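You operate a simulated robot arm through the tools that you are given. There is no shell and no other tool.

You are at the controls of a simulated two-armed robot. One attempt, no reset.

Task
Put the cup plant in the frame, shut the lid and vent it till the pointer is in the green.
Fine: free the stay before you shut the lid.
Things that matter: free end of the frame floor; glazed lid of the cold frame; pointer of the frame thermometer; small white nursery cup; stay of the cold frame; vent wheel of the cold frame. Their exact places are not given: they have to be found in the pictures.

The check looks at the end state, three seconds after you hand in, the way a careful person would. Anything else that was tipped, shoved, dropped, spilled or broken makes it a failure. Lids that push on must go on centred and level and be pressed home; caps that screw on are set level and turned clockwise until they are tight.

Robot
Two 7-joint arms with two-finger parallel grippers on one trunk, on a base that moves. Base frame: it is fixed to the floor where the robot stands at the start and does not move with it; the origin is under the middle of the robot, x ahead of it, y to its left, z up. Readings come in cm, rad, newtons and seconds.
The left shoulder is at the start at [5, 18.7, 116], the right one opposite. With the tool pointing down near the work surface each hand reaches from about 10 to 62 cm from the robot's upright axis, wherever it stands, measured 20 degrees to its own side. Places, roughly: free end of the frame floor [60, -30, 70]; glazed lid of the cold frame [80, -50, 110]; pointer of the frame thermometer [40, -60, 70]; stay of the cold frame [40, -20, 80]; vent wheel of the cold frame [40, -40, 70]. Payload 3.43 kg a hand.
The tool frame of a hand sits at the grasp point between the pads (the TCP): z along the fingers, y along the line on which they close. The tips reach 3 cm beyond it. The gripper opens to 9.4 cm. The fingers are 2.8 cm wide and 1 cm thick; the gripper's body (5 by 9.6 cm) begins 5.5 cm behind the TCP.
Orientation is that of the tool frame in the base frame, as a unit quaternion [w, x, y, z]. With the fingers straight down and closing along the base's y, the tool's x points along the base's -x, its y along +y and its z along -z.

Tools
- The arms move only by the tool step_arm. It takes "left_deltas", "right_deltas" or both (then of equal length, played together; a hand with none holds still); each is a list of rows, each a list of 3 entries, a list of its own where there are three numbers: the shift along the base's x, y, z in cm, then the turn, a rotation vector about the base's x, y, z in rad, then the opening in per cent of the stroke, from 0 (shut) to 100 (fully open). In form: [[[x, y, z], [rx, ry, rz], jaw], ...]. A call has 1 to 20 rows; each row shifts and turns the commanded pose from where the row before left it. Each row takes 0.2 s and may step no farther than 5 cm and 0.15 rad from the row before; otherwise, or with a gripper value out of range, the whole call is refused. A pose out of reach is approached as far as the arm can. The call stops where the force on the tool passes 90 N (or 10 N more than at its start, if that is more) or the arm is blocked; 0.2 s more then pass. Each finger travels about 15.3 cm/s and halts on what it meets, pressing with about 23 N; the grip force reading is that of the motor and also rises with nothing between the fingers. The clock runs only during rows and for 0.2 s after the last one: add rows that do not move to give the fingers time. The reply holds the time, the measured pose of the TCP, the force on the tool along the base axes, the opening and the grip force, in the units named above and with some noise, with the torque about the TCP (base axes, N m) and any sound that the robot's microphone picked up.
- Cameras (640 x 400 px; columns grow to the right, rows downward): "scene" is now at [14.24, -3.55, 132.86]; the picture's right is [-0.39, -0.92, 0.00], its down [-0.48, 0.20, -0.85] and it looks along [0.79, -0.33, -0.52] (base axes); focal length 218 px, centre (320, 200). "left" rides on the left gripper at [7.6, -1.4, -10.3] in its tool frame; the picture's right is [0.18, 0.98, 0.00], its down [-0.75, 0.14, -0.64] and it looks along [-0.63, 0.12, 0.77] (tool axes); focal length 243 px, centre (320, 200). "right" rides on the right gripper at [7.6, 1.4, -10.3] in its tool frame; the picture's right is [-0.18, 0.98, 0.00], its down [-0.75, -0.14, -0.64] and it looks along [-0.63, -0.12, 0.77] (tool axes); focal length 243 px, centre (320, 200).
- snapshot(camera): a new picture of that camera. No time passes.
- move_column(by): slides the trunk up (or, below 0, down) by that many cm; the arms and the scene camera ride with it, the base frame stays. It gives what a move gives, with no picture.
- steer(legs): drives the robot by 1 to 6 legs, each [ahead, left, turn to the left] in cm, cm and rad, along the robot's own axes; the way and the turn of a leg run together, so that a leg with both is an arc; at most 150 cm and 3.142 rad a leg. The arms and the cameras ride along, it lands a little off, and it stops where it bumps. It gives what a move gives.
- aim_head(pan, tilt): turns the head with the scene camera to pan (to the left, within 1.396 rad either way) and tilt (down, from -0.506 to 1.204), counted from straight ahead of the robot. It gives what a move gives.
- locate(camera, pixels): for up to 12 pixels [column, row] of the newest picture of that camera ("zoom" is the newest enlarged one), the place [x, y, z] in the base frame of the surface seen there, good to about 0.2 cm. No time passes.
- enlarge(camera, box): a new picture of the part [left, top, right, bottom] of that camera's present view, enlarged. No time passes.
- finish_job(): hands the job in; it is judged then, once.

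Unless the task says otherwise, let go and move clear before handing in.

The tools are called after "Emit:" as name(argument=value, ...) on one line, values as JSON. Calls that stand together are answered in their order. step_arm: Moves the arms, as the interface text tells. Its arguments: {"type":"object","properties":{"left_deltas":{"type":"array","items":{"type":"array"}},"right_deltas":{"type":"array","items":{"type":"array"}}},"required":[]} The other tools are called the same way: move_column (by) moves the trunk up or down; steer (legs) drives the base; aim_head (pan, tilt) turns the head that bears the scene camera; snapshot (camera) takes a picture; locate (camera, pixels) gives the place of the surface under pixels of a picture; enlarge (camera, box) takes an enlarged picture of a part of a camera's view; finish_job () hands the job in.

At the start:

```text
clock: 0.0
left_eef_pos: [46.58, -0.61, 99.94]
left_tcp_rot: [0.001, -0.001, 1.0, 0.0]
left_ft_force: [-0.5, -0.1, 0.8]
left_torque: [-0.02, -0.01, 0.0]
left_opening: 9.4
left_gripper_force: 0.2
right_eef_pos: [31.33, -35.94, 99.94]
right_tcp_rot: [0.0, 0.0, 1.0, 0.0]
right_ft_force: [0.9, -0.2, -0.1]
right_torque: [0.02, -0.03, 0.0]
right_opening: 9.4
right_gripper_force: 0.0
trunk travel left (down, up): [-37.5, 5.7]
robot x, y, heading: [0.05, -0.09, -0.001]
head pan, tilt (commanded): [-0.4, 0.55]
```

scene: 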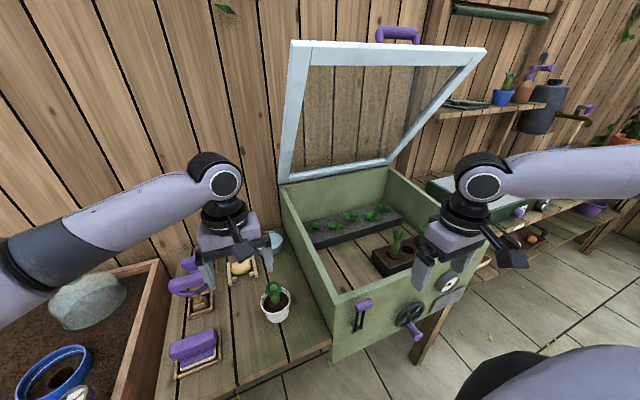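
right: 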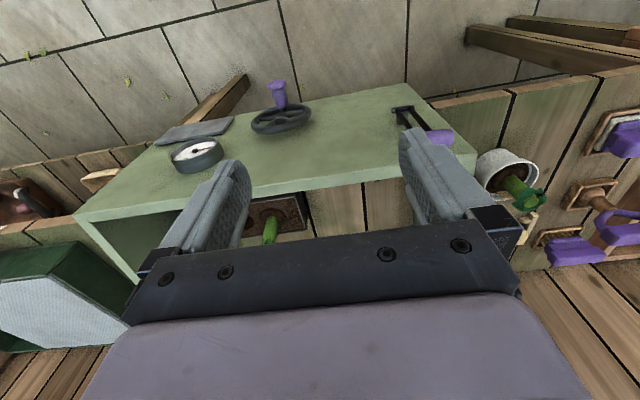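
left: 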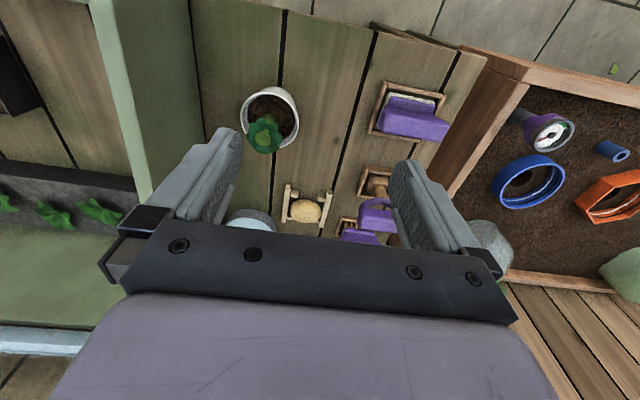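

The scene shows the cold frame with its lid open, the cup plant near (275,300), the stay lever near (360,315), the vent wheel near (410,315) and the thermometer dial near (447,282). I'll enlarge these parts for detail.

Emit:
enlarge(camera="scene", box=[240, 160, 500, 370])

Emit:
enlarge(camera="right", box=[80, 60, 560, 260])

Emit:
enlarge(camera="scene", box=[270, 20, 500, 200])

```text
1.90 times, centred on (370, 265) of scene
```

zoom: 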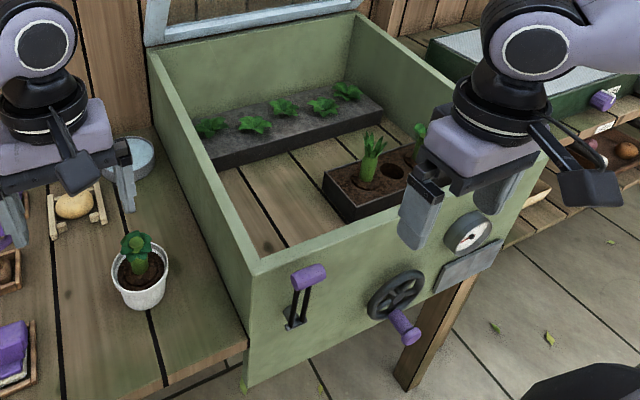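

```text
1.33 times, centred on (320, 160) of right
```

zoom: 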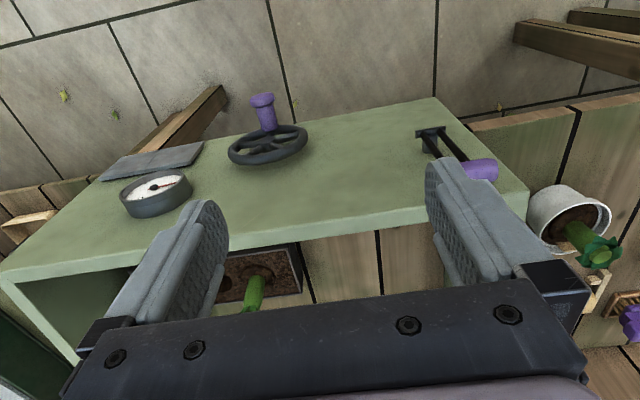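

```text
2.22 times, centred on (385, 110) of scene
```

zoom: 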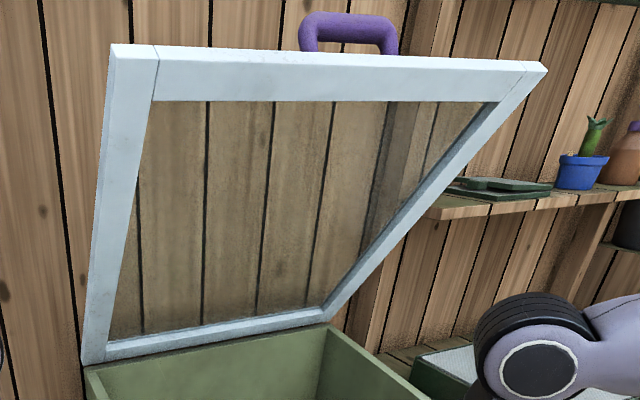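

The stay is a lever with a purple grip on the front face, the vent wheel has a purple crank knob, and the dial sits to its right with a plate below. I'll locate the key points.

Emit:
locate(camera="scene", pixels=[[284, 191], [388, 163], [337, 295], [443, 266], [275, 288], [276, 318], [264, 298], [290, 298], [340, 262], [370, 290], [310, 245], [330, 358]])

Emit:
locate(camera="scene", pixels=[[365, 303], [358, 327], [361, 315], [409, 316], [417, 336], [402, 313], [447, 282], [395, 27], [378, 40], [418, 42], [292, 55], [480, 55]])

Emit:
enlarge(camera="scene", box=[340, 260, 480, 350])

```text
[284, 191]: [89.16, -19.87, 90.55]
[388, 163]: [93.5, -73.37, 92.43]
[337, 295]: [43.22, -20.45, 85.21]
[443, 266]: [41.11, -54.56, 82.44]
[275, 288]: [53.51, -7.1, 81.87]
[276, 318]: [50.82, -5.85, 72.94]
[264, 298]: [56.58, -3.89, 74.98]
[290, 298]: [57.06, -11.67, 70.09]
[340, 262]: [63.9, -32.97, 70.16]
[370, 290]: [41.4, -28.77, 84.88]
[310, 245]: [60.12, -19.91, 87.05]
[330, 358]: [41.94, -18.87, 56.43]
```

```text
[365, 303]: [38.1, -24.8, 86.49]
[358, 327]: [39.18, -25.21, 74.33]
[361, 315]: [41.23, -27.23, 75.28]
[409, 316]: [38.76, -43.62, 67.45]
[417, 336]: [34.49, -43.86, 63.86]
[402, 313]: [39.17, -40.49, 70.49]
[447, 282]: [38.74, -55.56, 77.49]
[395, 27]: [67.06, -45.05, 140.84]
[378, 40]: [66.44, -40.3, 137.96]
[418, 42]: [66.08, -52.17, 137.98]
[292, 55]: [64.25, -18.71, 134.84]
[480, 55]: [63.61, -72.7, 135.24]
```

```text
4.44 times, centred on (410, 305) of scene
```

zoom: 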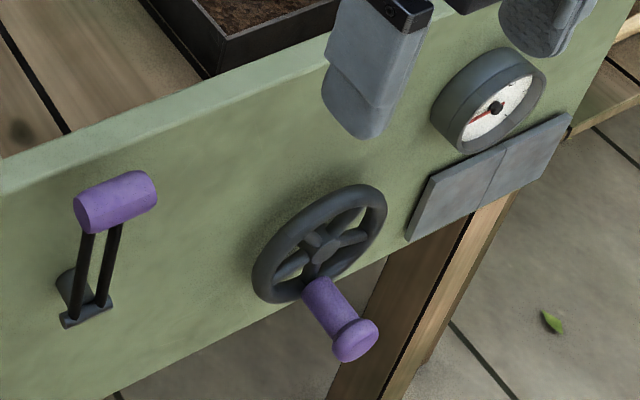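

The frame front face is at x≈41–42, z 56–85, running from y −19 to about −73. I'll look closer at the cup, dial and handle next.

Emit:
enlarge(camera="left", box=[200, 60, 340, 180])

Emit:
locate(camera="left", pixels=[[242, 115], [298, 115], [270, 88], [268, 135], [250, 100], [290, 100], [284, 145], [266, 125], [283, 130], [250, 140], [230, 130], [310, 130]])

Emit:
enlarge(camera="scene", box=[430, 265, 470, 300])

Emit:
enlarge(camera="scene", box=[360, 10, 440, 60])

```text
3.33 times, centred on (270, 120) of left
```

zoom: 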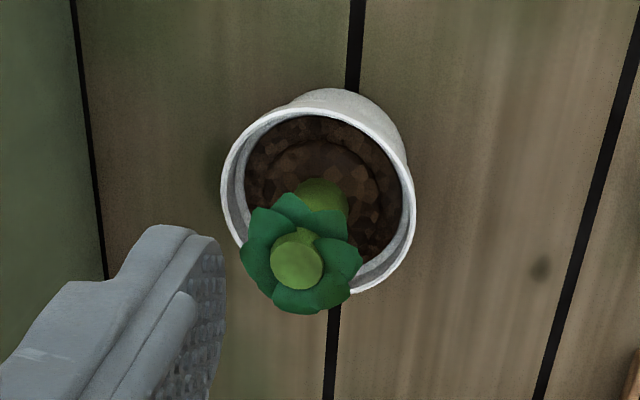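

```text
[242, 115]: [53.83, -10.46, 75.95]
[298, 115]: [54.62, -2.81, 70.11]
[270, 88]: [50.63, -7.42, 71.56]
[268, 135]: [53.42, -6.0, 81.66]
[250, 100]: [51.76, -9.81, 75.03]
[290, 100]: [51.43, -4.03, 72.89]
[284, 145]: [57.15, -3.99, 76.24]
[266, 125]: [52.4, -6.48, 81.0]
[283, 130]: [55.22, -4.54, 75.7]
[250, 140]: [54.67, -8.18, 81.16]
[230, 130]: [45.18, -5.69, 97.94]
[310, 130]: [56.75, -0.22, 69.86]
```

```text
11.43 times, centred on (450, 282) of scene
```

zoom: 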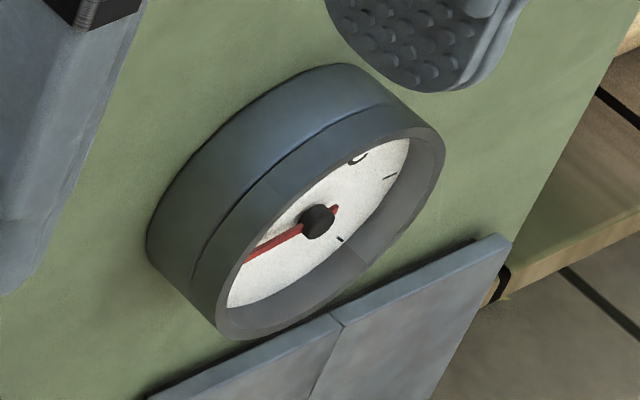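

```text
8.00 times, centred on (400, 35) of scene
```

zoom: 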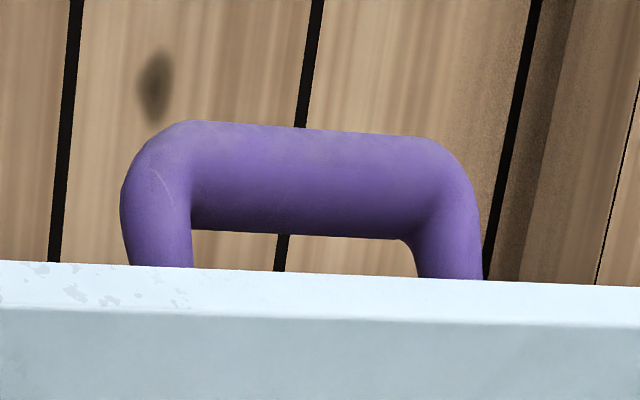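

The cup rim is about 8 cm across at z≈76, centred near [53.7,−6.5], with the plant top near z 82–83. I'll move the left hand out of the way and bring the right hand above the cup, since the right arm reaches both the cup and the frame floor.

Emit:
step_arm(left_deltas=[[[-1, 3, 0], [0, 0, 0], 100], [[-1, 3, 0], [0, 0, 0], 100], [[-1, 3, 0], [0, 0, 0], 100], [[-1, 3, 0], [0, 0, 0], 100], [[-1, 3, 0], [0, 0, 0], 100], [[-1, 3, 0], [0, 0, 0], 100], [[-1, 3, 0], [0, 0, 0], 100], [[-1, 3, 0], [0, 0, 0], 100], [[-1, 3, 0], [0, 0, 0], 100], [[0, 0, 0], [0, 0, 0], 100]], right_deltas=[[[0, 0, 0], [0, 0, 0], 100], [[2.2, 2.6, 0], [0, 0, 0], 100], [[2.2, 2.6, 0], [0, 0, 0], 100], [[2.2, 2.6, 0], [0, 0, 0], 100], [[2.2, 2.6, 0], [0, 0, 0], 100], [[2.2, 2.6, 0], [0, 0, 0], 100], [[2.2, 2.6, 0], [0, 0, 0], 100], [[2.2, 2.6, 0], [0, 0, 0], 100], [[2.2, 2.6, 0], [0, 0, 0], 100], [[0, 0, 0], [0, 0, 0], 100]])

Emit:
snapshot(camera="right")

Emit:
snapshot(camera="scene")

```text
clock: 2.2
left_eef_pos: [37.49, 26.4, 99.77]
left_tcp_rot: [0.001, 0.0, 1.0, 0.0]
left_ft_force: [-0.8, 0.0, 1.0]
left_torque: [-0.03, -0.01, 0.05]
left_opening: 9.39
left_gripper_force: 0.0
right_eef_pos: [46.91, -17.91, 100.84]
right_tcp_rot: [0.0, -0.001, 1.0, 0.001]
right_ft_force: [0.5, 0.0, -0.7]
right_torque: [0.02, 0.03, 0.02]
right_opening: 9.42
right_gripper_force: 0.0
right hand out of reach, approached as far as the arm can: row 9
trunk travel left (down, up): [-37.5, 5.7]
robot x, y, heading: [0.32, -0.05, 0.004]
head pan, tilt (commanded): [-0.4, 0.55]
```

```text
taken
```

right: 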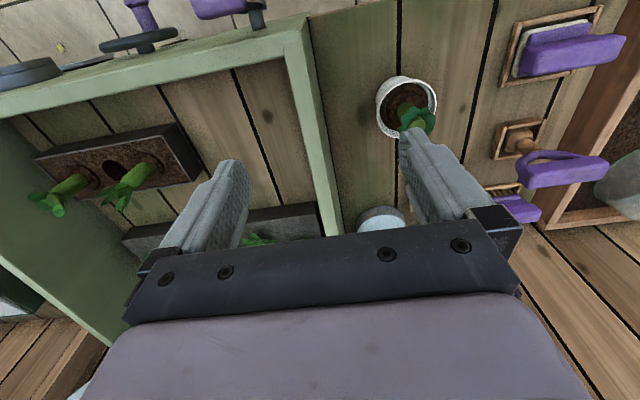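

```text
taken
```

scene: 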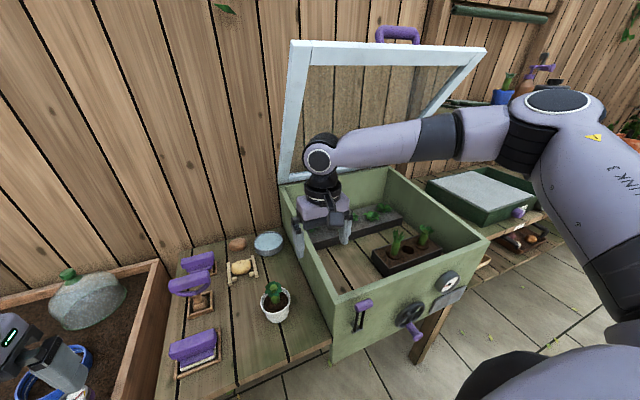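

The right hand ran out of reach at about [47,−18] with z 100, so I need the base closer. I'll tilt the head down to see what room the base has in front.

Emit:
aim_head(pan=0, tilt=1.1)

Emit:
snapshot(camera="scene")

```text
clock: 3.2
left_eef_pos: [37.53, 26.31, 99.84]
left_tcp_rot: [0.0, -0.001, 1.0, 0.0]
left_ft_force: [-0.4, 0.1, -0.1]
left_torque: [0.0, -0.02, 0.01]
left_opening: 9.41
left_gripper_force: 0.0
right_eef_pos: [46.96, -17.96, 100.85]
right_tcp_rot: [0.001, -0.001, 1.0, 0.001]
right_ft_force: [-0.3, -0.9, 0.0]
right_torque: [-0.01, -0.01, -0.02]
right_opening: 9.43
right_gripper_force: 0.0
trunk travel left (down, up): [-37.5, 5.7]
robot x, y, heading: [-0.02, -0.14, 0.004]
head pan, tilt (commanded): [0.0, 1.1]
```

```text
taken
```

scene: 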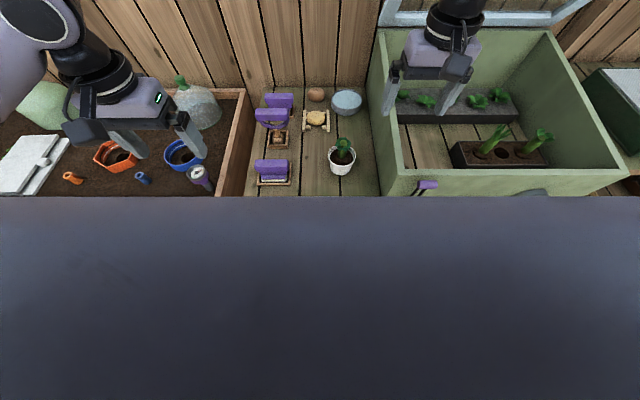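

The robot's own body fills the lower half of the picture from row 197 down. I'll locate a few points to learn how far it sticks out and to map the table and frame.

Emit:
locate(camera="scene", pixels=[[320, 205], [320, 250], [320, 350], [400, 205], [340, 177], [300, 192], [420, 192], [387, 192], [372, 150], [430, 155], [400, 165], [452, 165]])

Emit:
enlarge(camera="scene", box=[240, 60, 640, 210])

```text
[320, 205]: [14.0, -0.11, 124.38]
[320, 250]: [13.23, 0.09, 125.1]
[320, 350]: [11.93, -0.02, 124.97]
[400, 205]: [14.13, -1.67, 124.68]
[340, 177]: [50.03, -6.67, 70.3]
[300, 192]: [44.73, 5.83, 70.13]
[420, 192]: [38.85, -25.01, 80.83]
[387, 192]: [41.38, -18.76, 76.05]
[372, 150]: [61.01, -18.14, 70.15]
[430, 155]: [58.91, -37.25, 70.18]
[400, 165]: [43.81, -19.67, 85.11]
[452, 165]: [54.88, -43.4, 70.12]
```

```text
1.60 times, centred on (440, 135) of scene
```

zoom: 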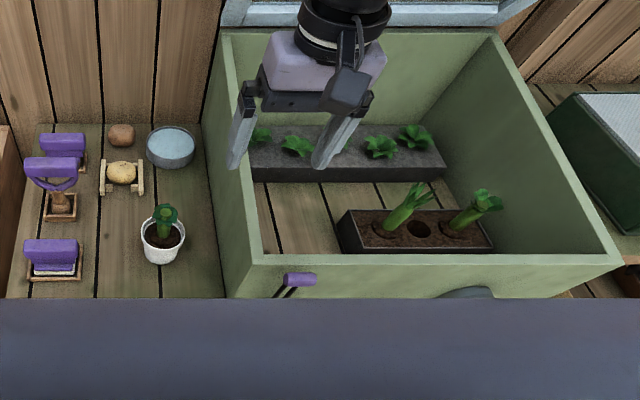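

Only the robot's upper body is in the way there; the free floor area runs x 44–70, y −21 to −42 at z 70. I'll raise the trunk, which should extend the downward reach, then lower the right hand a bit and bring it over the cup.

Emit:
move_column(by=5.5)

Emit:
step_arm(right_deltas=[[[0, 2, -4], [0, 0, 0], 100], [[0, 2, -4], [0, 0, 0], 100], [[1, 3, -2], [0, 0, 0], 100], [[2, 2.5, -1], [0, 0, 0], 100], [[2, 1.5, -1], [0, 0, 0], 100], [[1, 0.5, 0], [0, 0, 0], 100], [[0, 0, 0], [0, 0, 0], 100]])

Emit:
snapshot(camera="right")

```text
clock: 4.1
left_eef_pos: [37.49, 26.29, 105.13]
left_tcp_rot: [0.0, -0.002, 1.0, 0.0]
left_ft_force: [-0.9, -0.3, 0.2]
left_torque: [-0.01, -0.03, 0.05]
left_opening: 9.4
left_gripper_force: 0.1
right_eef_pos: [46.95, -17.91, 106.38]
right_tcp_rot: [-0.001, -0.001, 1.0, 0.001]
right_ft_force: [-0.7, -0.7, 0.8]
right_torque: [0.0, -0.01, -0.01]
right_opening: 9.39
right_gripper_force: 0.0
trunk travel left (down, up): [-43.0, 0.2]
robot x, y, heading: [-0.01, 0.26, -0.001]
head pan, tilt (commanded): [0.0, 1.1]
```

```text
clock: 5.7
left_eef_pos: [37.55, 26.22, 105.27]
left_tcp_rot: [0.001, -0.001, 1.0, 0.0]
left_ft_force: [0.1, -0.2, 0.3]
left_torque: [0.01, -0.01, -0.02]
left_opening: 9.4
left_gripper_force: 0.0
right_eef_pos: [44.12, -18.31, 100.13]
right_tcp_rot: [0.001, 0.0, 1.0, 0.001]
right_ft_force: [-0.1, -0.6, -0.7]
right_torque: [0.01, -0.03, 0.03]
right_opening: 9.39
right_gripper_force: 0.0
right hand out of reach, approached as far as the arm can: row 1, 2, 3, 4, 5, 6
trunk travel left (down, up): [-43.0, 0.2]
robot x, y, heading: [-0.16, 0.08, -0.0]
head pan, tilt (commanded): [0.0, 1.1]
```

```text
taken
```

right: 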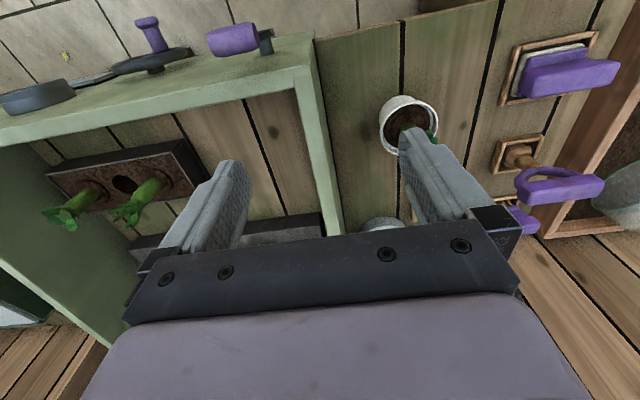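

Raising the trunk made the reach shorter, so I'll undo it. I'll pull the right hand back and use the left hand for the cup after shifting the base a little right and forward.

Emit:
step_arm(right_deltas=[[[-3, -3, 0], [0, 0, 0], 100], [[-3, -3, 0], [0, 0, 0], 100], [[-3, -3, 0], [0, 0, 0], 100], [[-3, -3, 0], [0, 0, 0], 100], [[-2, -3, 0], [0, 0, 0], 100], [[0, 0, 0], [0, 0, 0], 100]])

Emit:
move_column(by=-5.5)

Emit:
steer(legs=[[4, -15, 0]])

Emit:
snapshot(camera="left")

Emit:
snapshot(camera="right")

```text
clock: 7.1
left_eef_pos: [37.5, 26.37, 105.27]
left_tcp_rot: [0.001, -0.002, 1.0, 0.0]
left_ft_force: [-0.2, 0.0, -0.3]
left_torque: [-0.02, -0.02, 0.0]
left_opening: 9.4
left_gripper_force: 0.0
right_eef_pos: [30.29, -33.04, 100.34]
right_tcp_rot: [0.0, 0.0, 1.0, 0.0]
right_ft_force: [-0.3, 0.4, 0.6]
right_torque: [0.03, 0.01, -0.01]
right_opening: 9.39
right_gripper_force: 0.0
trunk travel left (down, up): [-43.0, 0.2]
robot x, y, heading: [0.04, -0.26, -0.001]
head pan, tilt (commanded): [0.0, 1.1]
```

```text
clock: 8.1
left_eef_pos: [37.47, 26.31, 99.83]
left_tcp_rot: [0.0, -0.001, 1.0, -0.001]
left_ft_force: [0.9, -0.3, -0.6]
left_torque: [0.0, 0.0, 0.01]
left_opening: 9.42
left_gripper_force: 0.0
right_eef_pos: [30.25, -33.02, 94.87]
right_tcp_rot: [0.001, 0.0, 1.0, 0.001]
right_ft_force: [0.4, -0.4, 0.1]
right_torque: [0.04, -0.02, 0.02]
right_opening: 9.4
right_gripper_force: 0.0
trunk travel left (down, up): [-37.5, 5.7]
robot x, y, heading: [-0.21, 0.26, 0.002]
head pan, tilt (commanded): [0.0, 1.1]
```

```text
clock: 10.0
left_eef_pos: [41.5, 11.6, 99.76]
left_tcp_rot: [0.0, -0.001, 1.0, -0.001]
left_ft_force: [-0.7, -0.5, -0.7]
left_torque: [0.01, -0.03, -0.01]
left_opening: 9.41
left_gripper_force: 0.0
right_eef_pos: [34.44, -47.63, 94.75]
right_tcp_rot: [0.0, -0.002, 1.0, 0.0]
right_ft_force: [0.5, 0.3, -0.4]
right_torque: [0.03, 0.02, 0.02]
right_opening: 9.39
right_gripper_force: 0.0
trunk travel left (down, up): [-37.5, 5.7]
robot x, y, heading: [4.1, -14.89, 0.003]
head pan, tilt (commanded): [0.0, 1.1]
```

```text
taken
```

left: 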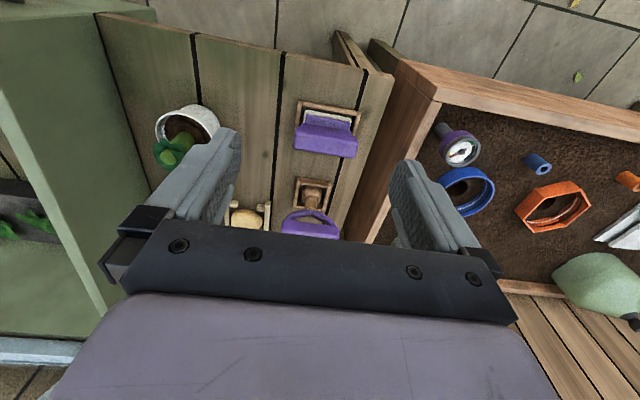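

```text
taken
```

right: 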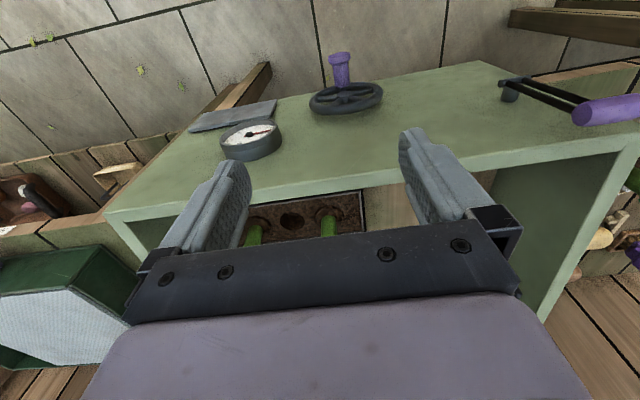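

The base moved cleanly to [4.1,−14.9]. The cup is at (188,125) in the left view; I'll bring the left hand above it at z≈91.

Emit:
step_arm(left_deltas=[[[2, -3, -1.3], [0, 0, 0], 100], [[2, -3, -1.3], [0, 0, 0], 100], [[2, -3, -1.3], [0, 0, 0], 100], [[2, -3, -1.3], [0, 0, 0], 100], [[2, -3, -1.3], [0, 0, 0], 100], [[2.2, -3.1, -1.3], [0, 0, 0], 100], [[0, 0, 0], [0, 0, 0], 100]])

Emit:
snapshot(camera="left")

Emit:
aim_head(pan=0, tilt=0.9)

Emit:
snapshot(camera="scene")

```text
clock: 11.6
left_eef_pos: [54.02, -6.55, 92.02]
left_tcp_rot: [0.001, -0.001, 1.0, 0.0]
left_ft_force: [0.5, 0.7, 0.2]
left_torque: [-0.01, 0.02, -0.01]
left_opening: 9.4
left_gripper_force: 0.0
right_eef_pos: [34.45, -47.62, 94.88]
right_tcp_rot: [0.0, -0.002, 1.0, 0.001]
right_ft_force: [0.4, -0.7, 0.8]
right_torque: [0.0, 0.01, 0.01]
right_opening: 9.39
right_gripper_force: 0.1
trunk travel left (down, up): [-37.5, 5.7]
robot x, y, heading: [3.98, -14.7, 0.002]
head pan, tilt (commanded): [0.0, 1.1]
```

```text
taken
```

left: 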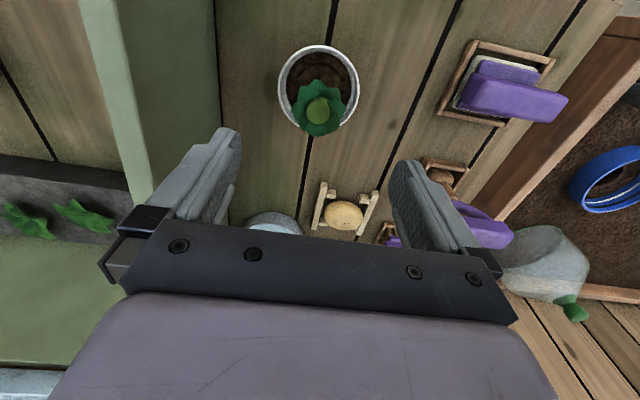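

```text
clock: 12.4
left_eef_pos: [54.03, -6.46, 92.05]
left_tcp_rot: [-0.001, -0.002, 1.0, 0.0]
left_ft_force: [0.3, 0.4, 0.0]
left_torque: [-0.03, 0.01, -0.04]
left_opening: 9.38
left_gripper_force: 0.0
right_eef_pos: [34.51, -47.69, 94.8]
right_tcp_rot: [0.0, -0.001, 1.0, 0.001]
right_ft_force: [-0.2, -0.2, 0.5]
right_torque: [0.02, -0.04, -0.05]
right_opening: 9.4
right_gripper_force: 0.0
trunk travel left (down, up): [-37.5, 5.7]
robot x, y, heading: [3.92, -14.47, 0.004]
head pan, tilt (commanded): [0.0, 0.901]
```

```text
taken
```

scene: 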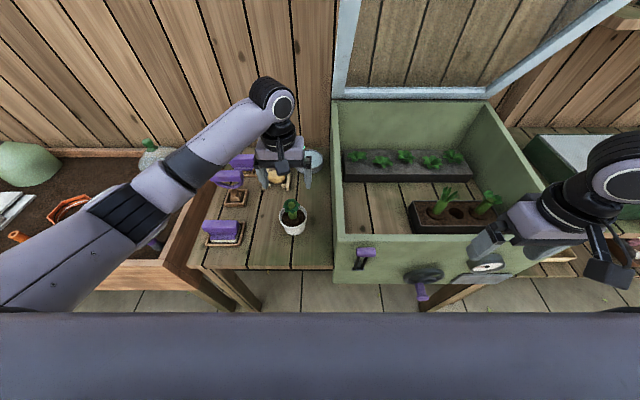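

The cup is now clearly visible at (319,90) in the left view. I'll enlarge it and locate rim points to get its centre precisely.

Emit:
enlarge(camera="left", box=[240, 30, 400, 150])

Emit:
locate(camera="left", pixels=[[280, 88], [358, 88], [290, 62], [348, 61], [285, 110], [354, 110], [319, 108], [319, 47], [319, 133], [340, 128], [300, 95], [281, 80]])

```text
3.33 times, centred on (320, 90) of left
```

zoom: 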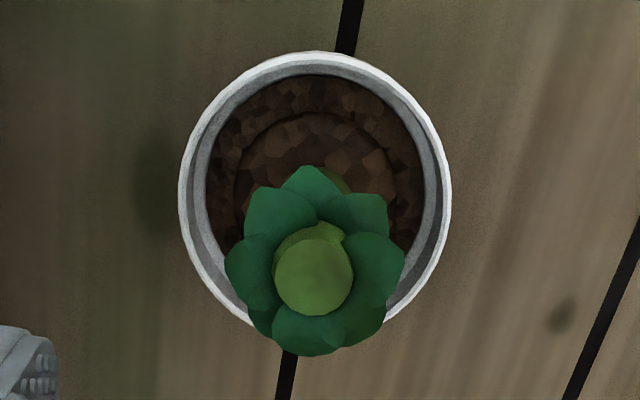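

```text
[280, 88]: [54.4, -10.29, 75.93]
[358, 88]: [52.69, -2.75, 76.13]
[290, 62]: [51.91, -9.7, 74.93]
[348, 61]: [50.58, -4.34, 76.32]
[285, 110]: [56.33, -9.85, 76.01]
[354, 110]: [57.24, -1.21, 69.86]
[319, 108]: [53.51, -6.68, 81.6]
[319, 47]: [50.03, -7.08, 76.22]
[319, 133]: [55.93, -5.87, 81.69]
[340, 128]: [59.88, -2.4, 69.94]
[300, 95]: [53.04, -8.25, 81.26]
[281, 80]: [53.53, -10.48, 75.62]
```

The rim circle centres at about [53.85,−6.5,76.2] with radius 3.9, and the hand is right above it. I'll lower to TCP z≈77 (palm at 82.5, just above the leaves at ~82) and check before closing.

Emit:
step_arm(left_deltas=[[[-0.1, 0, -3], [0, 0, 0], 100], [[0, 0, -3], [0, 0, 0], 100], [[0, 0, -3], [0, 0, 0], 100], [[0, 0, -2.5], [0, 0, 0], 100], [[0, 0, -2], [0, 0, 0], 100], [[0, 0, -1.3], [0, 0, 0], 100], [[0, 0, 0], [0, 0, 0], 100]])

Emit:
enlarge(camera="scene", box=[230, 140, 350, 250])

Emit:
snapshot(camera="left")

```text
clock: 14.0
left_eef_pos: [54.02, -6.67, 78.52]
left_tcp_rot: [0.014, 0.0, 1.0, -0.004]
left_ft_force: [-5.1, 7.5, 67.1]
left_torque: [-0.38, 0.13, -0.04]
left_opening: 9.43
left_gripper_force: 0.1
right_eef_pos: [34.13, -47.73, 95.24]
right_tcp_rot: [0.003, -0.001, 1.0, 0.001]
right_ft_force: [0.4, -0.3, 0.3]
right_torque: [0.04, -0.03, 0.0]
right_opening: 9.38
right_gripper_force: 0.0
trunk travel left (down, up): [-37.5, 5.7]
robot x, y, heading: [4.23, -14.78, 0.006]
head pan, tilt (commanded): [0.0, 0.901]
```

```text
3.64 times, centred on (290, 195) of scene
```

zoom: 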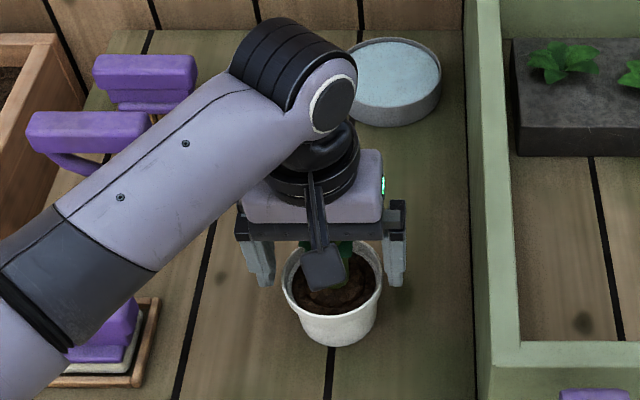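

```text
taken
```

left: 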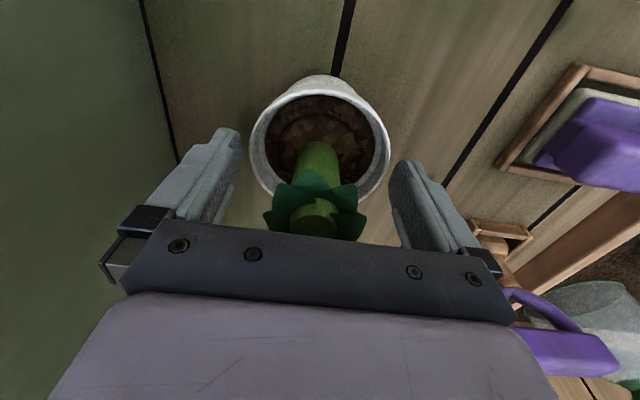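

The arm met 67 N at TCP z 78.5; the torque places the contact at the plant's stem top against the palm. I'll back off straight up and check that the plant is undamaged.

Emit:
step_arm(left_deltas=[[[0, 0, 2], [0, 0, 0], 100], [[0, 0, 2], [0, 0, 0], 100], [[0, 0, 2], [0, 0, 0], 100], [[0, 0, 2], [0, 0, 0], 100], [[0, 0, 2], [0, 0, 0], 100], [[0, 0, 0], [0, 0, 0], 100]])

Emit:
snapshot(camera="left")

Emit:
enlarge(camera="scene", box=[250, 170, 340, 250])

Emit:
locate(camera="zoom", pixels=[[300, 200], [300, 210], [300, 220], [290, 205], [310, 205]])

```text
clock: 15.4
left_eef_pos: [53.61, -6.56, 87.18]
left_tcp_rot: [0.0, -0.003, 1.0, 0.0]
left_ft_force: [0.7, -0.4, -0.3]
left_torque: [0.01, 0.03, -0.02]
left_opening: 9.38
left_gripper_force: 0.1
right_eef_pos: [34.53, -47.57, 94.94]
right_tcp_rot: [-0.001, -0.002, 1.0, 0.002]
right_ft_force: [-0.1, -0.4, 0.1]
right_torque: [-0.03, -0.03, 0.01]
right_opening: 9.4
right_gripper_force: 0.1
trunk travel left (down, up): [-37.5, 5.7]
robot x, y, heading: [4.05, -14.81, -0.001]
head pan, tilt (commanded): [0.0, 0.901]
```

```text
taken
```

left: 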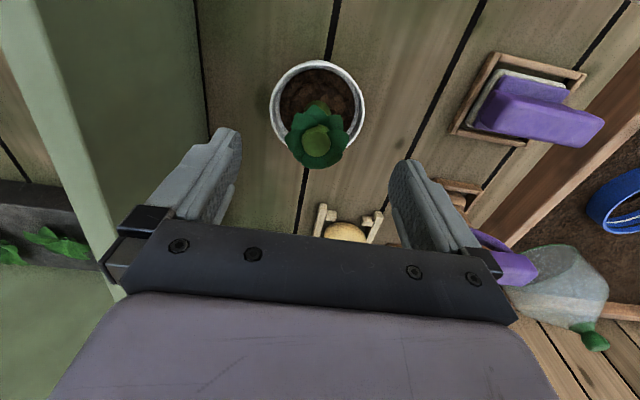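

```text
5.00 times, centred on (295, 210) of scene
```

zoom: 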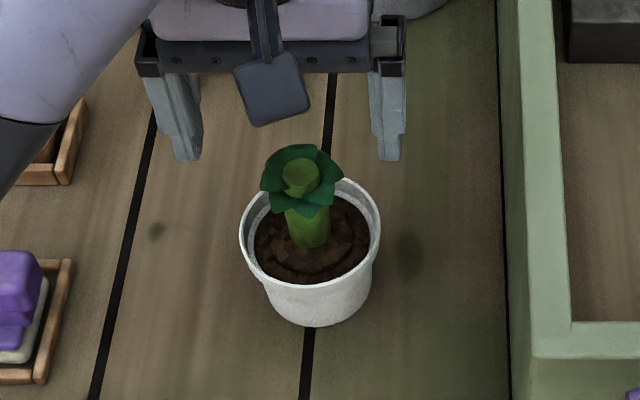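

```text
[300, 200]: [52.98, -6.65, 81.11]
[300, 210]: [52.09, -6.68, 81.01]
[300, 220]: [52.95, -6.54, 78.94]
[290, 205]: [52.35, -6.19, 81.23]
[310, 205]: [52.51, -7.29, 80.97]
```

The plant looks intact and upright. I'll locate the rosette's leaf tips and stem to know its true height and width.

Emit:
locate(camera="zoom", pixels=[[298, 172], [303, 150], [270, 185], [336, 175], [318, 205], [285, 158], [330, 160], [310, 235], [300, 240], [250, 235], [376, 235], [310, 300]])

Emit:
enlarge(camera="left", box=[240, 40, 400, 180])

```text
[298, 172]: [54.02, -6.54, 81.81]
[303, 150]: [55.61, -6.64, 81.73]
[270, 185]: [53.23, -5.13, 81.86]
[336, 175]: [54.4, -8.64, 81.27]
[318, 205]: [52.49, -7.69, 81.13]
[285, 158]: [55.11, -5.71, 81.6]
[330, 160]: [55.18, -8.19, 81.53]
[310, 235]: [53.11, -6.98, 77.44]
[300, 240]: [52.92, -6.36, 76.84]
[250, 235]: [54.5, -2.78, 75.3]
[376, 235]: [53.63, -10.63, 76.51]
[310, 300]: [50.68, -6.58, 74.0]
```

```text
2.86 times, centred on (320, 110) of left
```

zoom: 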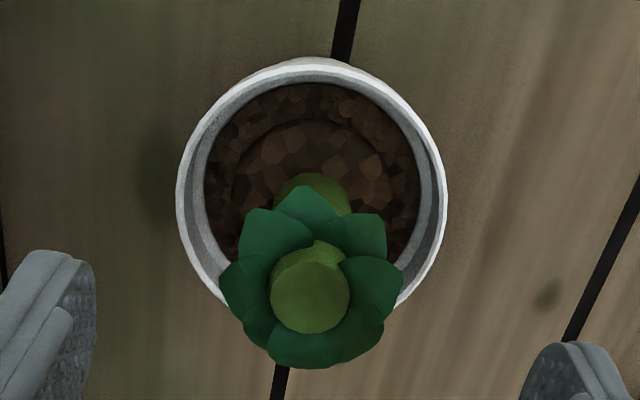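

Everything on the plant tops out near z 81.8, so the palm's lower face must sit lower than I assumed. I'll measure the gripper's palm plate and fingertips in the scene view.

Emit:
enlarge(camera="scene", box=[250, 150, 340, 220])

Emit:
locate(camera="zoom", pixels=[[180, 245], [200, 200], [390, 245], [250, 160], [300, 165], [340, 160], [270, 205], [290, 210], [140, 155], [395, 155], [180, 175], [390, 180]])

```text
5.71 times, centred on (295, 185) of scene
```

zoom: 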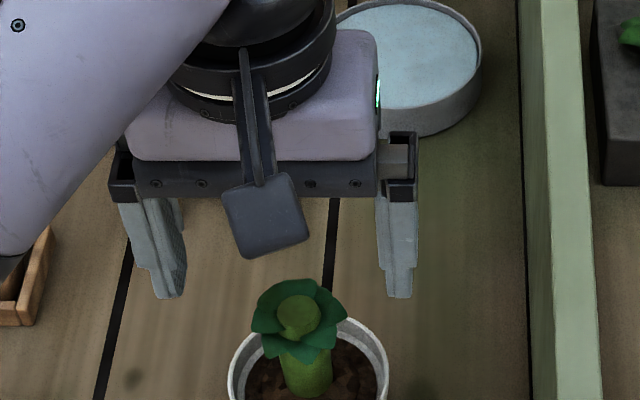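

```text
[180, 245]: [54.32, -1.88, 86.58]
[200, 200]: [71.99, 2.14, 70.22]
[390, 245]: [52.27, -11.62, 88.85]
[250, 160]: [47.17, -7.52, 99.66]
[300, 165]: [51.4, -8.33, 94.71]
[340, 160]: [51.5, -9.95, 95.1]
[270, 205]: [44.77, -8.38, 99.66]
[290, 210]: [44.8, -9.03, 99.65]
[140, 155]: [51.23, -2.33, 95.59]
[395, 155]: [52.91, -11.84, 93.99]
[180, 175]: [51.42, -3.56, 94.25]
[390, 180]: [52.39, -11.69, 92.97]
```

The palm bottom is 5.5 cm behind the TCP as stated, so the plant's solid shape seems to extend a bit above its leaves. I'll descend slowly again to just above the earlier contact height and read the force.

Emit:
step_arm(left_deltas=[[[0.1, 0.05, -2], [0, 0, 0], 100], [[0.1, 0, -2], [0, 0, 0], 100], [[0, 0, -2], [0, 0, 0], 100], [[0, 0, -1.2], [0, 0, 0], 100], [[0, 0, 0], [0, 0, 0], 100]])

```text
clock: 16.6
left_eef_pos: [54.06, -6.35, 79.85]
left_tcp_rot: [0.0, -0.002, 1.0, 0.001]
left_ft_force: [0.6, -0.1, 0.0]
left_torque: [-0.02, 0.0, 0.0]
left_opening: 9.39
left_gripper_force: 0.0
right_eef_pos: [34.53, -47.68, 94.91]
right_tcp_rot: [0.0, -0.002, 1.0, 0.001]
right_ft_force: [-0.5, -0.4, 0.5]
right_torque: [-0.04, -0.02, 0.03]
right_opening: 9.41
right_gripper_force: 0.0
trunk travel left (down, up): [-37.5, 5.7]
robot x, y, heading: [4.11, -14.54, 0.005]
head pan, tilt (commanded): [0.0, 0.901]
```

No contact at z 79.85. I'll go down in 0.4 cm steps and watch the force.

Emit:
step_arm(left_deltas=[[[0, 0, -0.4], [0, 0, 0], 100], [[0, 0, 0], [0, 0, 0], 100]])

Emit:
step_arm(left_deltas=[[[0, 0, -0.4], [0, 0, 0], 100], [[0, 0, 0], [0, 0, 0], 100]])

```text
clock: 17.2
left_eef_pos: [53.93, -6.43, 79.54]
left_tcp_rot: [0.0, -0.002, 1.0, -0.001]
left_ft_force: [-1.0, -0.1, 0.3]
left_torque: [-0.01, 0.0, 0.0]
left_opening: 9.39
left_gripper_force: 0.0
right_eef_pos: [34.49, -47.7, 94.84]
right_tcp_rot: [0.0, -0.002, 1.0, 0.0]
right_ft_force: [0.4, 0.6, -1.2]
right_torque: [0.01, -0.04, -0.01]
right_opening: 9.4
right_gripper_force: 0.0
trunk travel left (down, up): [-37.5, 5.7]
robot x, y, heading: [4.02, -14.83, -0.0]
head pan, tilt (commanded): [0.0, 0.901]
```

```text
clock: 17.8
left_eef_pos: [53.92, -6.32, 79.28]
left_tcp_rot: [-0.001, -0.001, 1.0, 0.0]
left_ft_force: [-0.2, -0.1, -0.1]
left_torque: [-0.04, 0.03, -0.05]
left_opening: 9.41
left_gripper_force: 0.0
right_eef_pos: [34.49, -47.66, 94.76]
right_tcp_rot: [0.0, -0.001, 1.0, 0.001]
right_ft_force: [-0.6, -0.2, 0.2]
right_torque: [0.03, -0.01, -0.03]
right_opening: 9.38
right_gripper_force: 0.0
trunk travel left (down, up): [-37.5, 5.7]
robot x, y, heading: [4.42, -14.98, 0.0]
head pan, tilt (commanded): [0.0, 0.901]
```

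Still free at 79.3; I'll keep stepping down gently.

Emit:
step_arm(left_deltas=[[[0, 0, -0.4], [0, 0, 0], 100], [[0, 0, 0], [0, 0, 0], 100]])

Emit:
step_arm(left_deltas=[[[0, 0, -0.3], [0, 0, 0], 100], [[0, 0, 0], [0, 0, 0], 100]])

```text
clock: 18.4
left_eef_pos: [54.01, -6.38, 78.79]
left_tcp_rot: [0.0, -0.002, 1.0, 0.0]
left_ft_force: [0.2, -0.2, -0.2]
left_torque: [0.01, 0.0, 0.01]
left_opening: 9.41
left_gripper_force: 0.3
right_eef_pos: [34.56, -47.69, 95.0]
right_tcp_rot: [0.0, -0.002, 1.0, 0.0]
right_ft_force: [-1.0, 0.6, -0.3]
right_torque: [0.02, 0.0, 0.02]
right_opening: 9.4
right_gripper_force: 0.0
trunk travel left (down, up): [-37.5, 5.7]
robot x, y, heading: [4.13, -14.82, 0.007]
head pan, tilt (commanded): [0.0, 0.901]
```

```text
clock: 19.0
left_eef_pos: [54.05, -6.25, 78.66]
left_tcp_rot: [0.002, -0.002, 1.0, -0.001]
left_ft_force: [-0.9, 0.8, 9.9]
left_torque: [-0.04, 0.05, 0.02]
left_opening: 9.42
left_gripper_force: 0.0
right_eef_pos: [34.37, -47.77, 94.92]
right_tcp_rot: [0.0, -0.002, 1.0, 0.002]
right_ft_force: [-0.6, -0.3, -0.3]
right_torque: [0.03, -0.01, 0.0]
right_opening: 9.37
right_gripper_force: 0.1
trunk travel left (down, up): [-37.5, 5.7]
robot x, y, heading: [3.95, -14.63, 0.003]
head pan, tilt (commanded): [0.0, 0.901]
```

Contact begins at TCP z≈78.7, leaving the fingertips about 0.5 cm below the rim. I'll try closing here, with a slight back-off, and see at what opening the fingers stop.

Emit:
step_arm(left_deltas=[[[0, -0.1, 0.1], [0, 0, 0], 90], [[0, 0, 0], [0, 0, 0], 84], [[0, 0, 0], [0, 0, 0], 78], [[0, 0, 0], [0, 0, 0], 70], [[0, 0, 0], [0, 0, 0], 70]])

Emit:
snapshot(camera="left")

Emit:
enlarge(camera="scene", box=[250, 160, 340, 240])

```text
clock: 20.2
left_eef_pos: [53.89, -6.5, 78.73]
left_tcp_rot: [0.0, -0.002, 1.0, -0.001]
left_ft_force: [2.1, -1.8, 10.3]
left_torque: [-0.39, -0.07, 0.02]
left_opening: 8.3
left_gripper_force: 22.9
right_eef_pos: [34.47, -47.74, 94.89]
right_tcp_rot: [0.001, -0.002, 1.0, 0.001]
right_ft_force: [-0.6, -0.6, 1.0]
right_torque: [0.02, 0.0, 0.01]
right_opening: 9.36
right_gripper_force: 0.0
trunk travel left (down, up): [-37.5, 5.7]
robot x, y, heading: [4.05, -14.88, -0.001]
head pan, tilt (commanded): [0.0, 0.901]
```

```text
taken
```

left: 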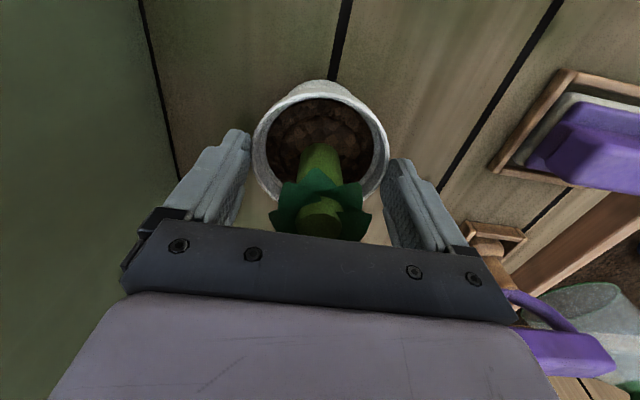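

```text
5.00 times, centred on (295, 200) of scene
```

zoom: 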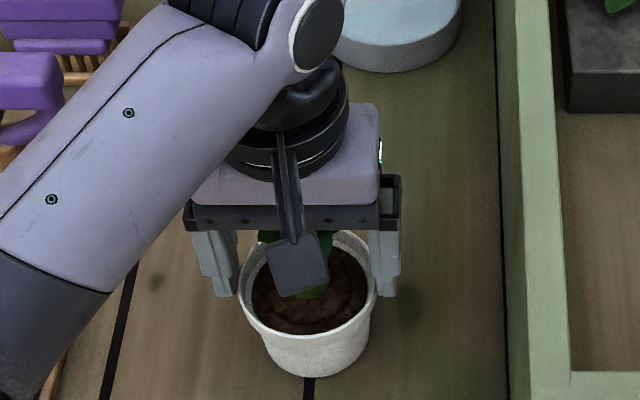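

The fingers stopped at 8.3 cm with full grip force, so they hold the rim. I'll lift gently by 1 cm and check whether the cup comes along.

Emit:
step_arm(left_deltas=[[[0, 0, 0.3], [0, 0, 0], 70], [[0, 0, 0.3], [0, 0, 0], 70], [[0, 0, 0.4], [0, 0, 0], 70], [[0, 0, 0], [0, 0, 0], 70]])

Emit:
enlarge(camera="scene", box=[250, 160, 340, 240])

Emit:
snapshot(camera="left")

```text
clock: 21.2
left_eef_pos: [53.87, -6.41, 79.59]
left_tcp_rot: [0.0, -0.002, 1.0, 0.001]
left_ft_force: [-0.1, -0.5, -2.1]
left_torque: [0.0, -0.01, 0.02]
left_opening: 8.29
left_gripper_force: 22.8
right_eef_pos: [34.34, -47.69, 94.7]
right_tcp_rot: [0.0, -0.002, 1.0, 0.001]
right_ft_force: [-0.1, 0.8, 0.3]
right_torque: [0.0, 0.02, 0.02]
right_opening: 9.4
right_gripper_force: 0.1
trunk travel left (down, up): [-37.5, 5.7]
robot x, y, heading: [4.17, -14.83, 0.001]
head pan, tilt (commanded): [0.0, 0.901]
```

```text
5.00 times, centred on (295, 200) of scene
```

zoom: 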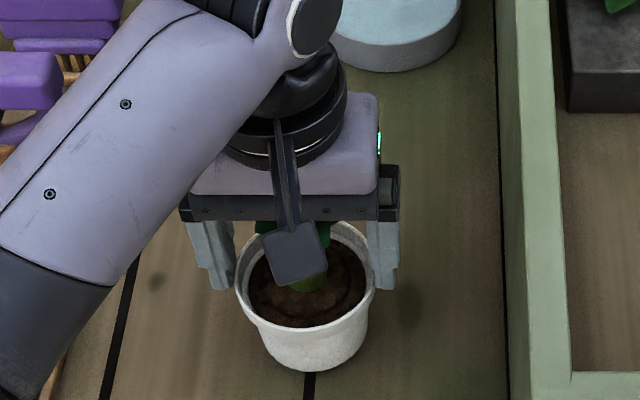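

```text
taken
```

left: 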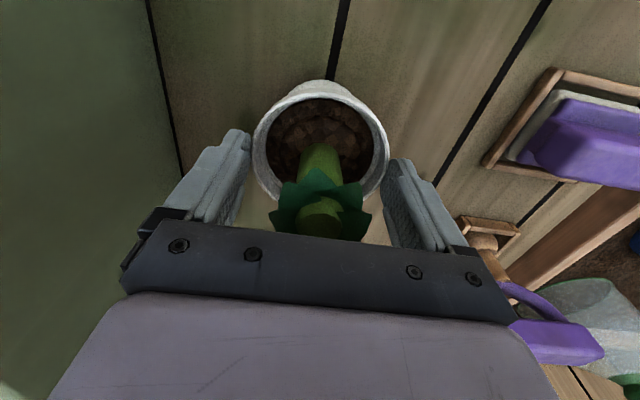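

The cup lifted cleanly with a 2 N load. I'll raise it slowly to clear the frame's side wall (top z≈87).

Emit:
step_arm(left_deltas=[[[-0.1, 0, 0.6], [0, 0, 0], 70], [[-0.1, 0, 1], [0, 0, 0], 70], [[-0.1, 0, 1.2], [0, 0, 0], 70], [[-0.1, 0, 1.2], [0, 0, 0], 70], [[-0.1, 0, 1.2], [0, 0, 0], 70], [[-0.1, 0, 1.2], [0, 0, 0], 70], [[-0.1, 0, 1.2], [0, 0, 0], 70], [[-0.1, 0, 1.2], [0, 0, 0], 70], [[-0.1, 0, 1.2], [0, 0, 0], 70], [[-0.1, 0, 1.2], [0, 0, 0], 70], [[-0.1, 0, 1.2], [0, 0, 0], 70], [[-0.1, 0, 1.2], [0, 0, 0], 70], [[-0.1, 0, 1.2], [0, 0, 0], 70], [[-0.1, 0, 1.2], [0, 0, 0], 70], [[-0.1, 0, 1.2], [0, 0, 0], 70], [[-0.1, 0, 1.2], [0, 0, 0], 70], [[-0.1, 0, 0.8], [0, 0, 0], 70], [[0, 0, 0.4], [0, 0, 0], 70], [[0, 0, 0], [0, 0, 0], 70]])

Emit:
snapshot(camera="scene")

```text
clock: 25.2
left_eef_pos: [52.15, -6.4, 99.11]
left_tcp_rot: [-0.001, -0.002, 1.0, 0.0]
left_ft_force: [-0.3, -0.6, -2.6]
left_torque: [-0.02, 0.02, -0.03]
left_opening: 8.31
left_gripper_force: 23.5
right_eef_pos: [34.42, -47.66, 94.87]
right_tcp_rot: [0.0, -0.002, 1.0, 0.002]
right_ft_force: [-0.4, -0.5, 0.4]
right_torque: [0.0, -0.02, -0.01]
right_opening: 9.4
right_gripper_force: 0.0
trunk travel left (down, up): [-37.5, 5.7]
robot x, y, heading: [3.98, -14.72, 0.003]
head pan, tilt (commanded): [0.0, 0.901]
```

```text
taken
```

scene: 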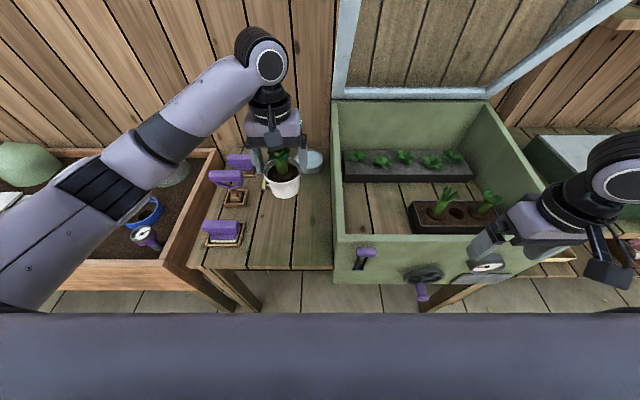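

The cup hangs steady at z≈99 with its bottom near 90. I'll drive the robot 24.5 cm to the right so the left hand comes over the free end of the frame floor.

Emit:
steer(legs=[[0, -12, 0], [0, -12.5, 0]])

Emit:
snapshot(camera="scene")

Emit:
snapshot(camera="left")

```text
clock: 28.2
left_eef_pos: [52.15, -30.94, 99.07]
left_tcp_rot: [0.0, -0.003, 1.0, 0.0]
left_ft_force: [0.3, -0.5, -2.0]
left_torque: [0.02, -0.01, -0.02]
left_opening: 8.28
left_gripper_force: 22.7
right_eef_pos: [34.56, -72.26, 94.88]
right_tcp_rot: [0.0, -0.002, 1.0, 0.0]
right_ft_force: [0.6, 0.3, 0.0]
right_torque: [-0.01, 0.0, 0.05]
right_opening: 9.41
right_gripper_force: 0.0
trunk travel left (down, up): [-37.5, 5.7]
robot x, y, heading: [3.88, -39.4, 0.004]
head pan, tilt (commanded): [0.0, 0.901]
```

```text
taken
```

scene: 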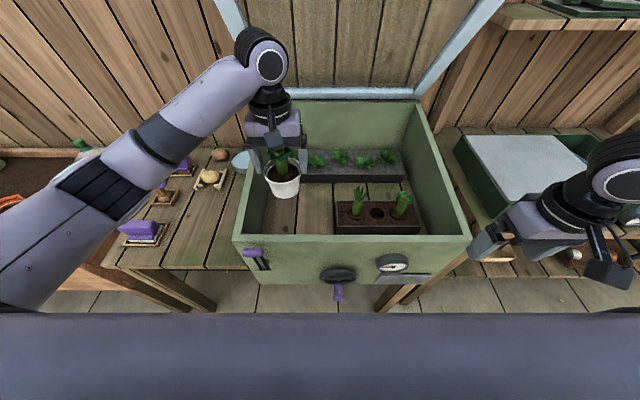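

```text
taken
```

left: 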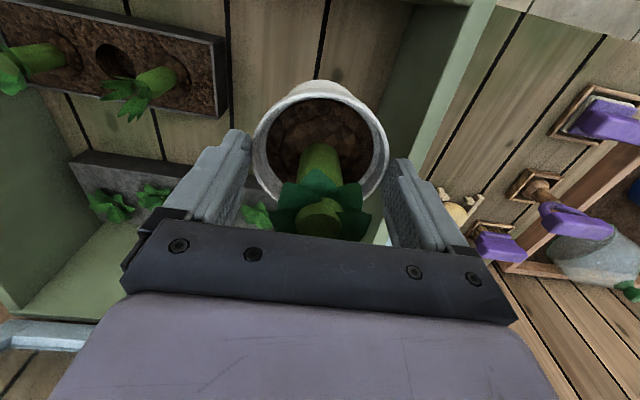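

The cup is over the frame interior. I'll locate the tray's corner, the grey trough's front and the wall edges to pick the exact spot.

Emit:
locate(camera="scene", pixels=[[336, 203], [336, 232], [420, 234], [300, 180], [320, 215], [310, 228], [270, 236], [270, 241], [252, 205], [358, 190], [403, 195], [305, 170]])

Emit:
locate(camera="left", pixels=[[226, 115], [222, 40], [270, 60], [440, 60], [415, 40], [250, 100], [140, 165], [75, 155], [250, 30], [470, 40], [135, 105], [15, 70]])

```text
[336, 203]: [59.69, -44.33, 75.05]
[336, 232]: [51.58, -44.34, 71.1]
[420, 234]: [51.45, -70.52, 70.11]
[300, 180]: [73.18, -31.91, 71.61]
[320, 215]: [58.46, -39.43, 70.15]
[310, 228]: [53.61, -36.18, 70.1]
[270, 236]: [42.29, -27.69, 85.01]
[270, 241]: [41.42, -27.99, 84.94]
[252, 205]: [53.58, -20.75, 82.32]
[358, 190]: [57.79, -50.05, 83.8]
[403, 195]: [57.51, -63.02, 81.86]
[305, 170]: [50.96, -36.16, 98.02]
```

```text
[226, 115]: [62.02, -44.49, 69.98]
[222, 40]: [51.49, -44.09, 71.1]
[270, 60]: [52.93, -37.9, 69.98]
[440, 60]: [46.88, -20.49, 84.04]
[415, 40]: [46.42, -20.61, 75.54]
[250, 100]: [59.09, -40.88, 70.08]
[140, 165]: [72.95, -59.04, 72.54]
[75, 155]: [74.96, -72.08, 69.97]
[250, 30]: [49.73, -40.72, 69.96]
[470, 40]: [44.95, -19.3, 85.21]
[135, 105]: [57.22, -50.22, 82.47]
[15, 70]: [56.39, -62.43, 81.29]
```

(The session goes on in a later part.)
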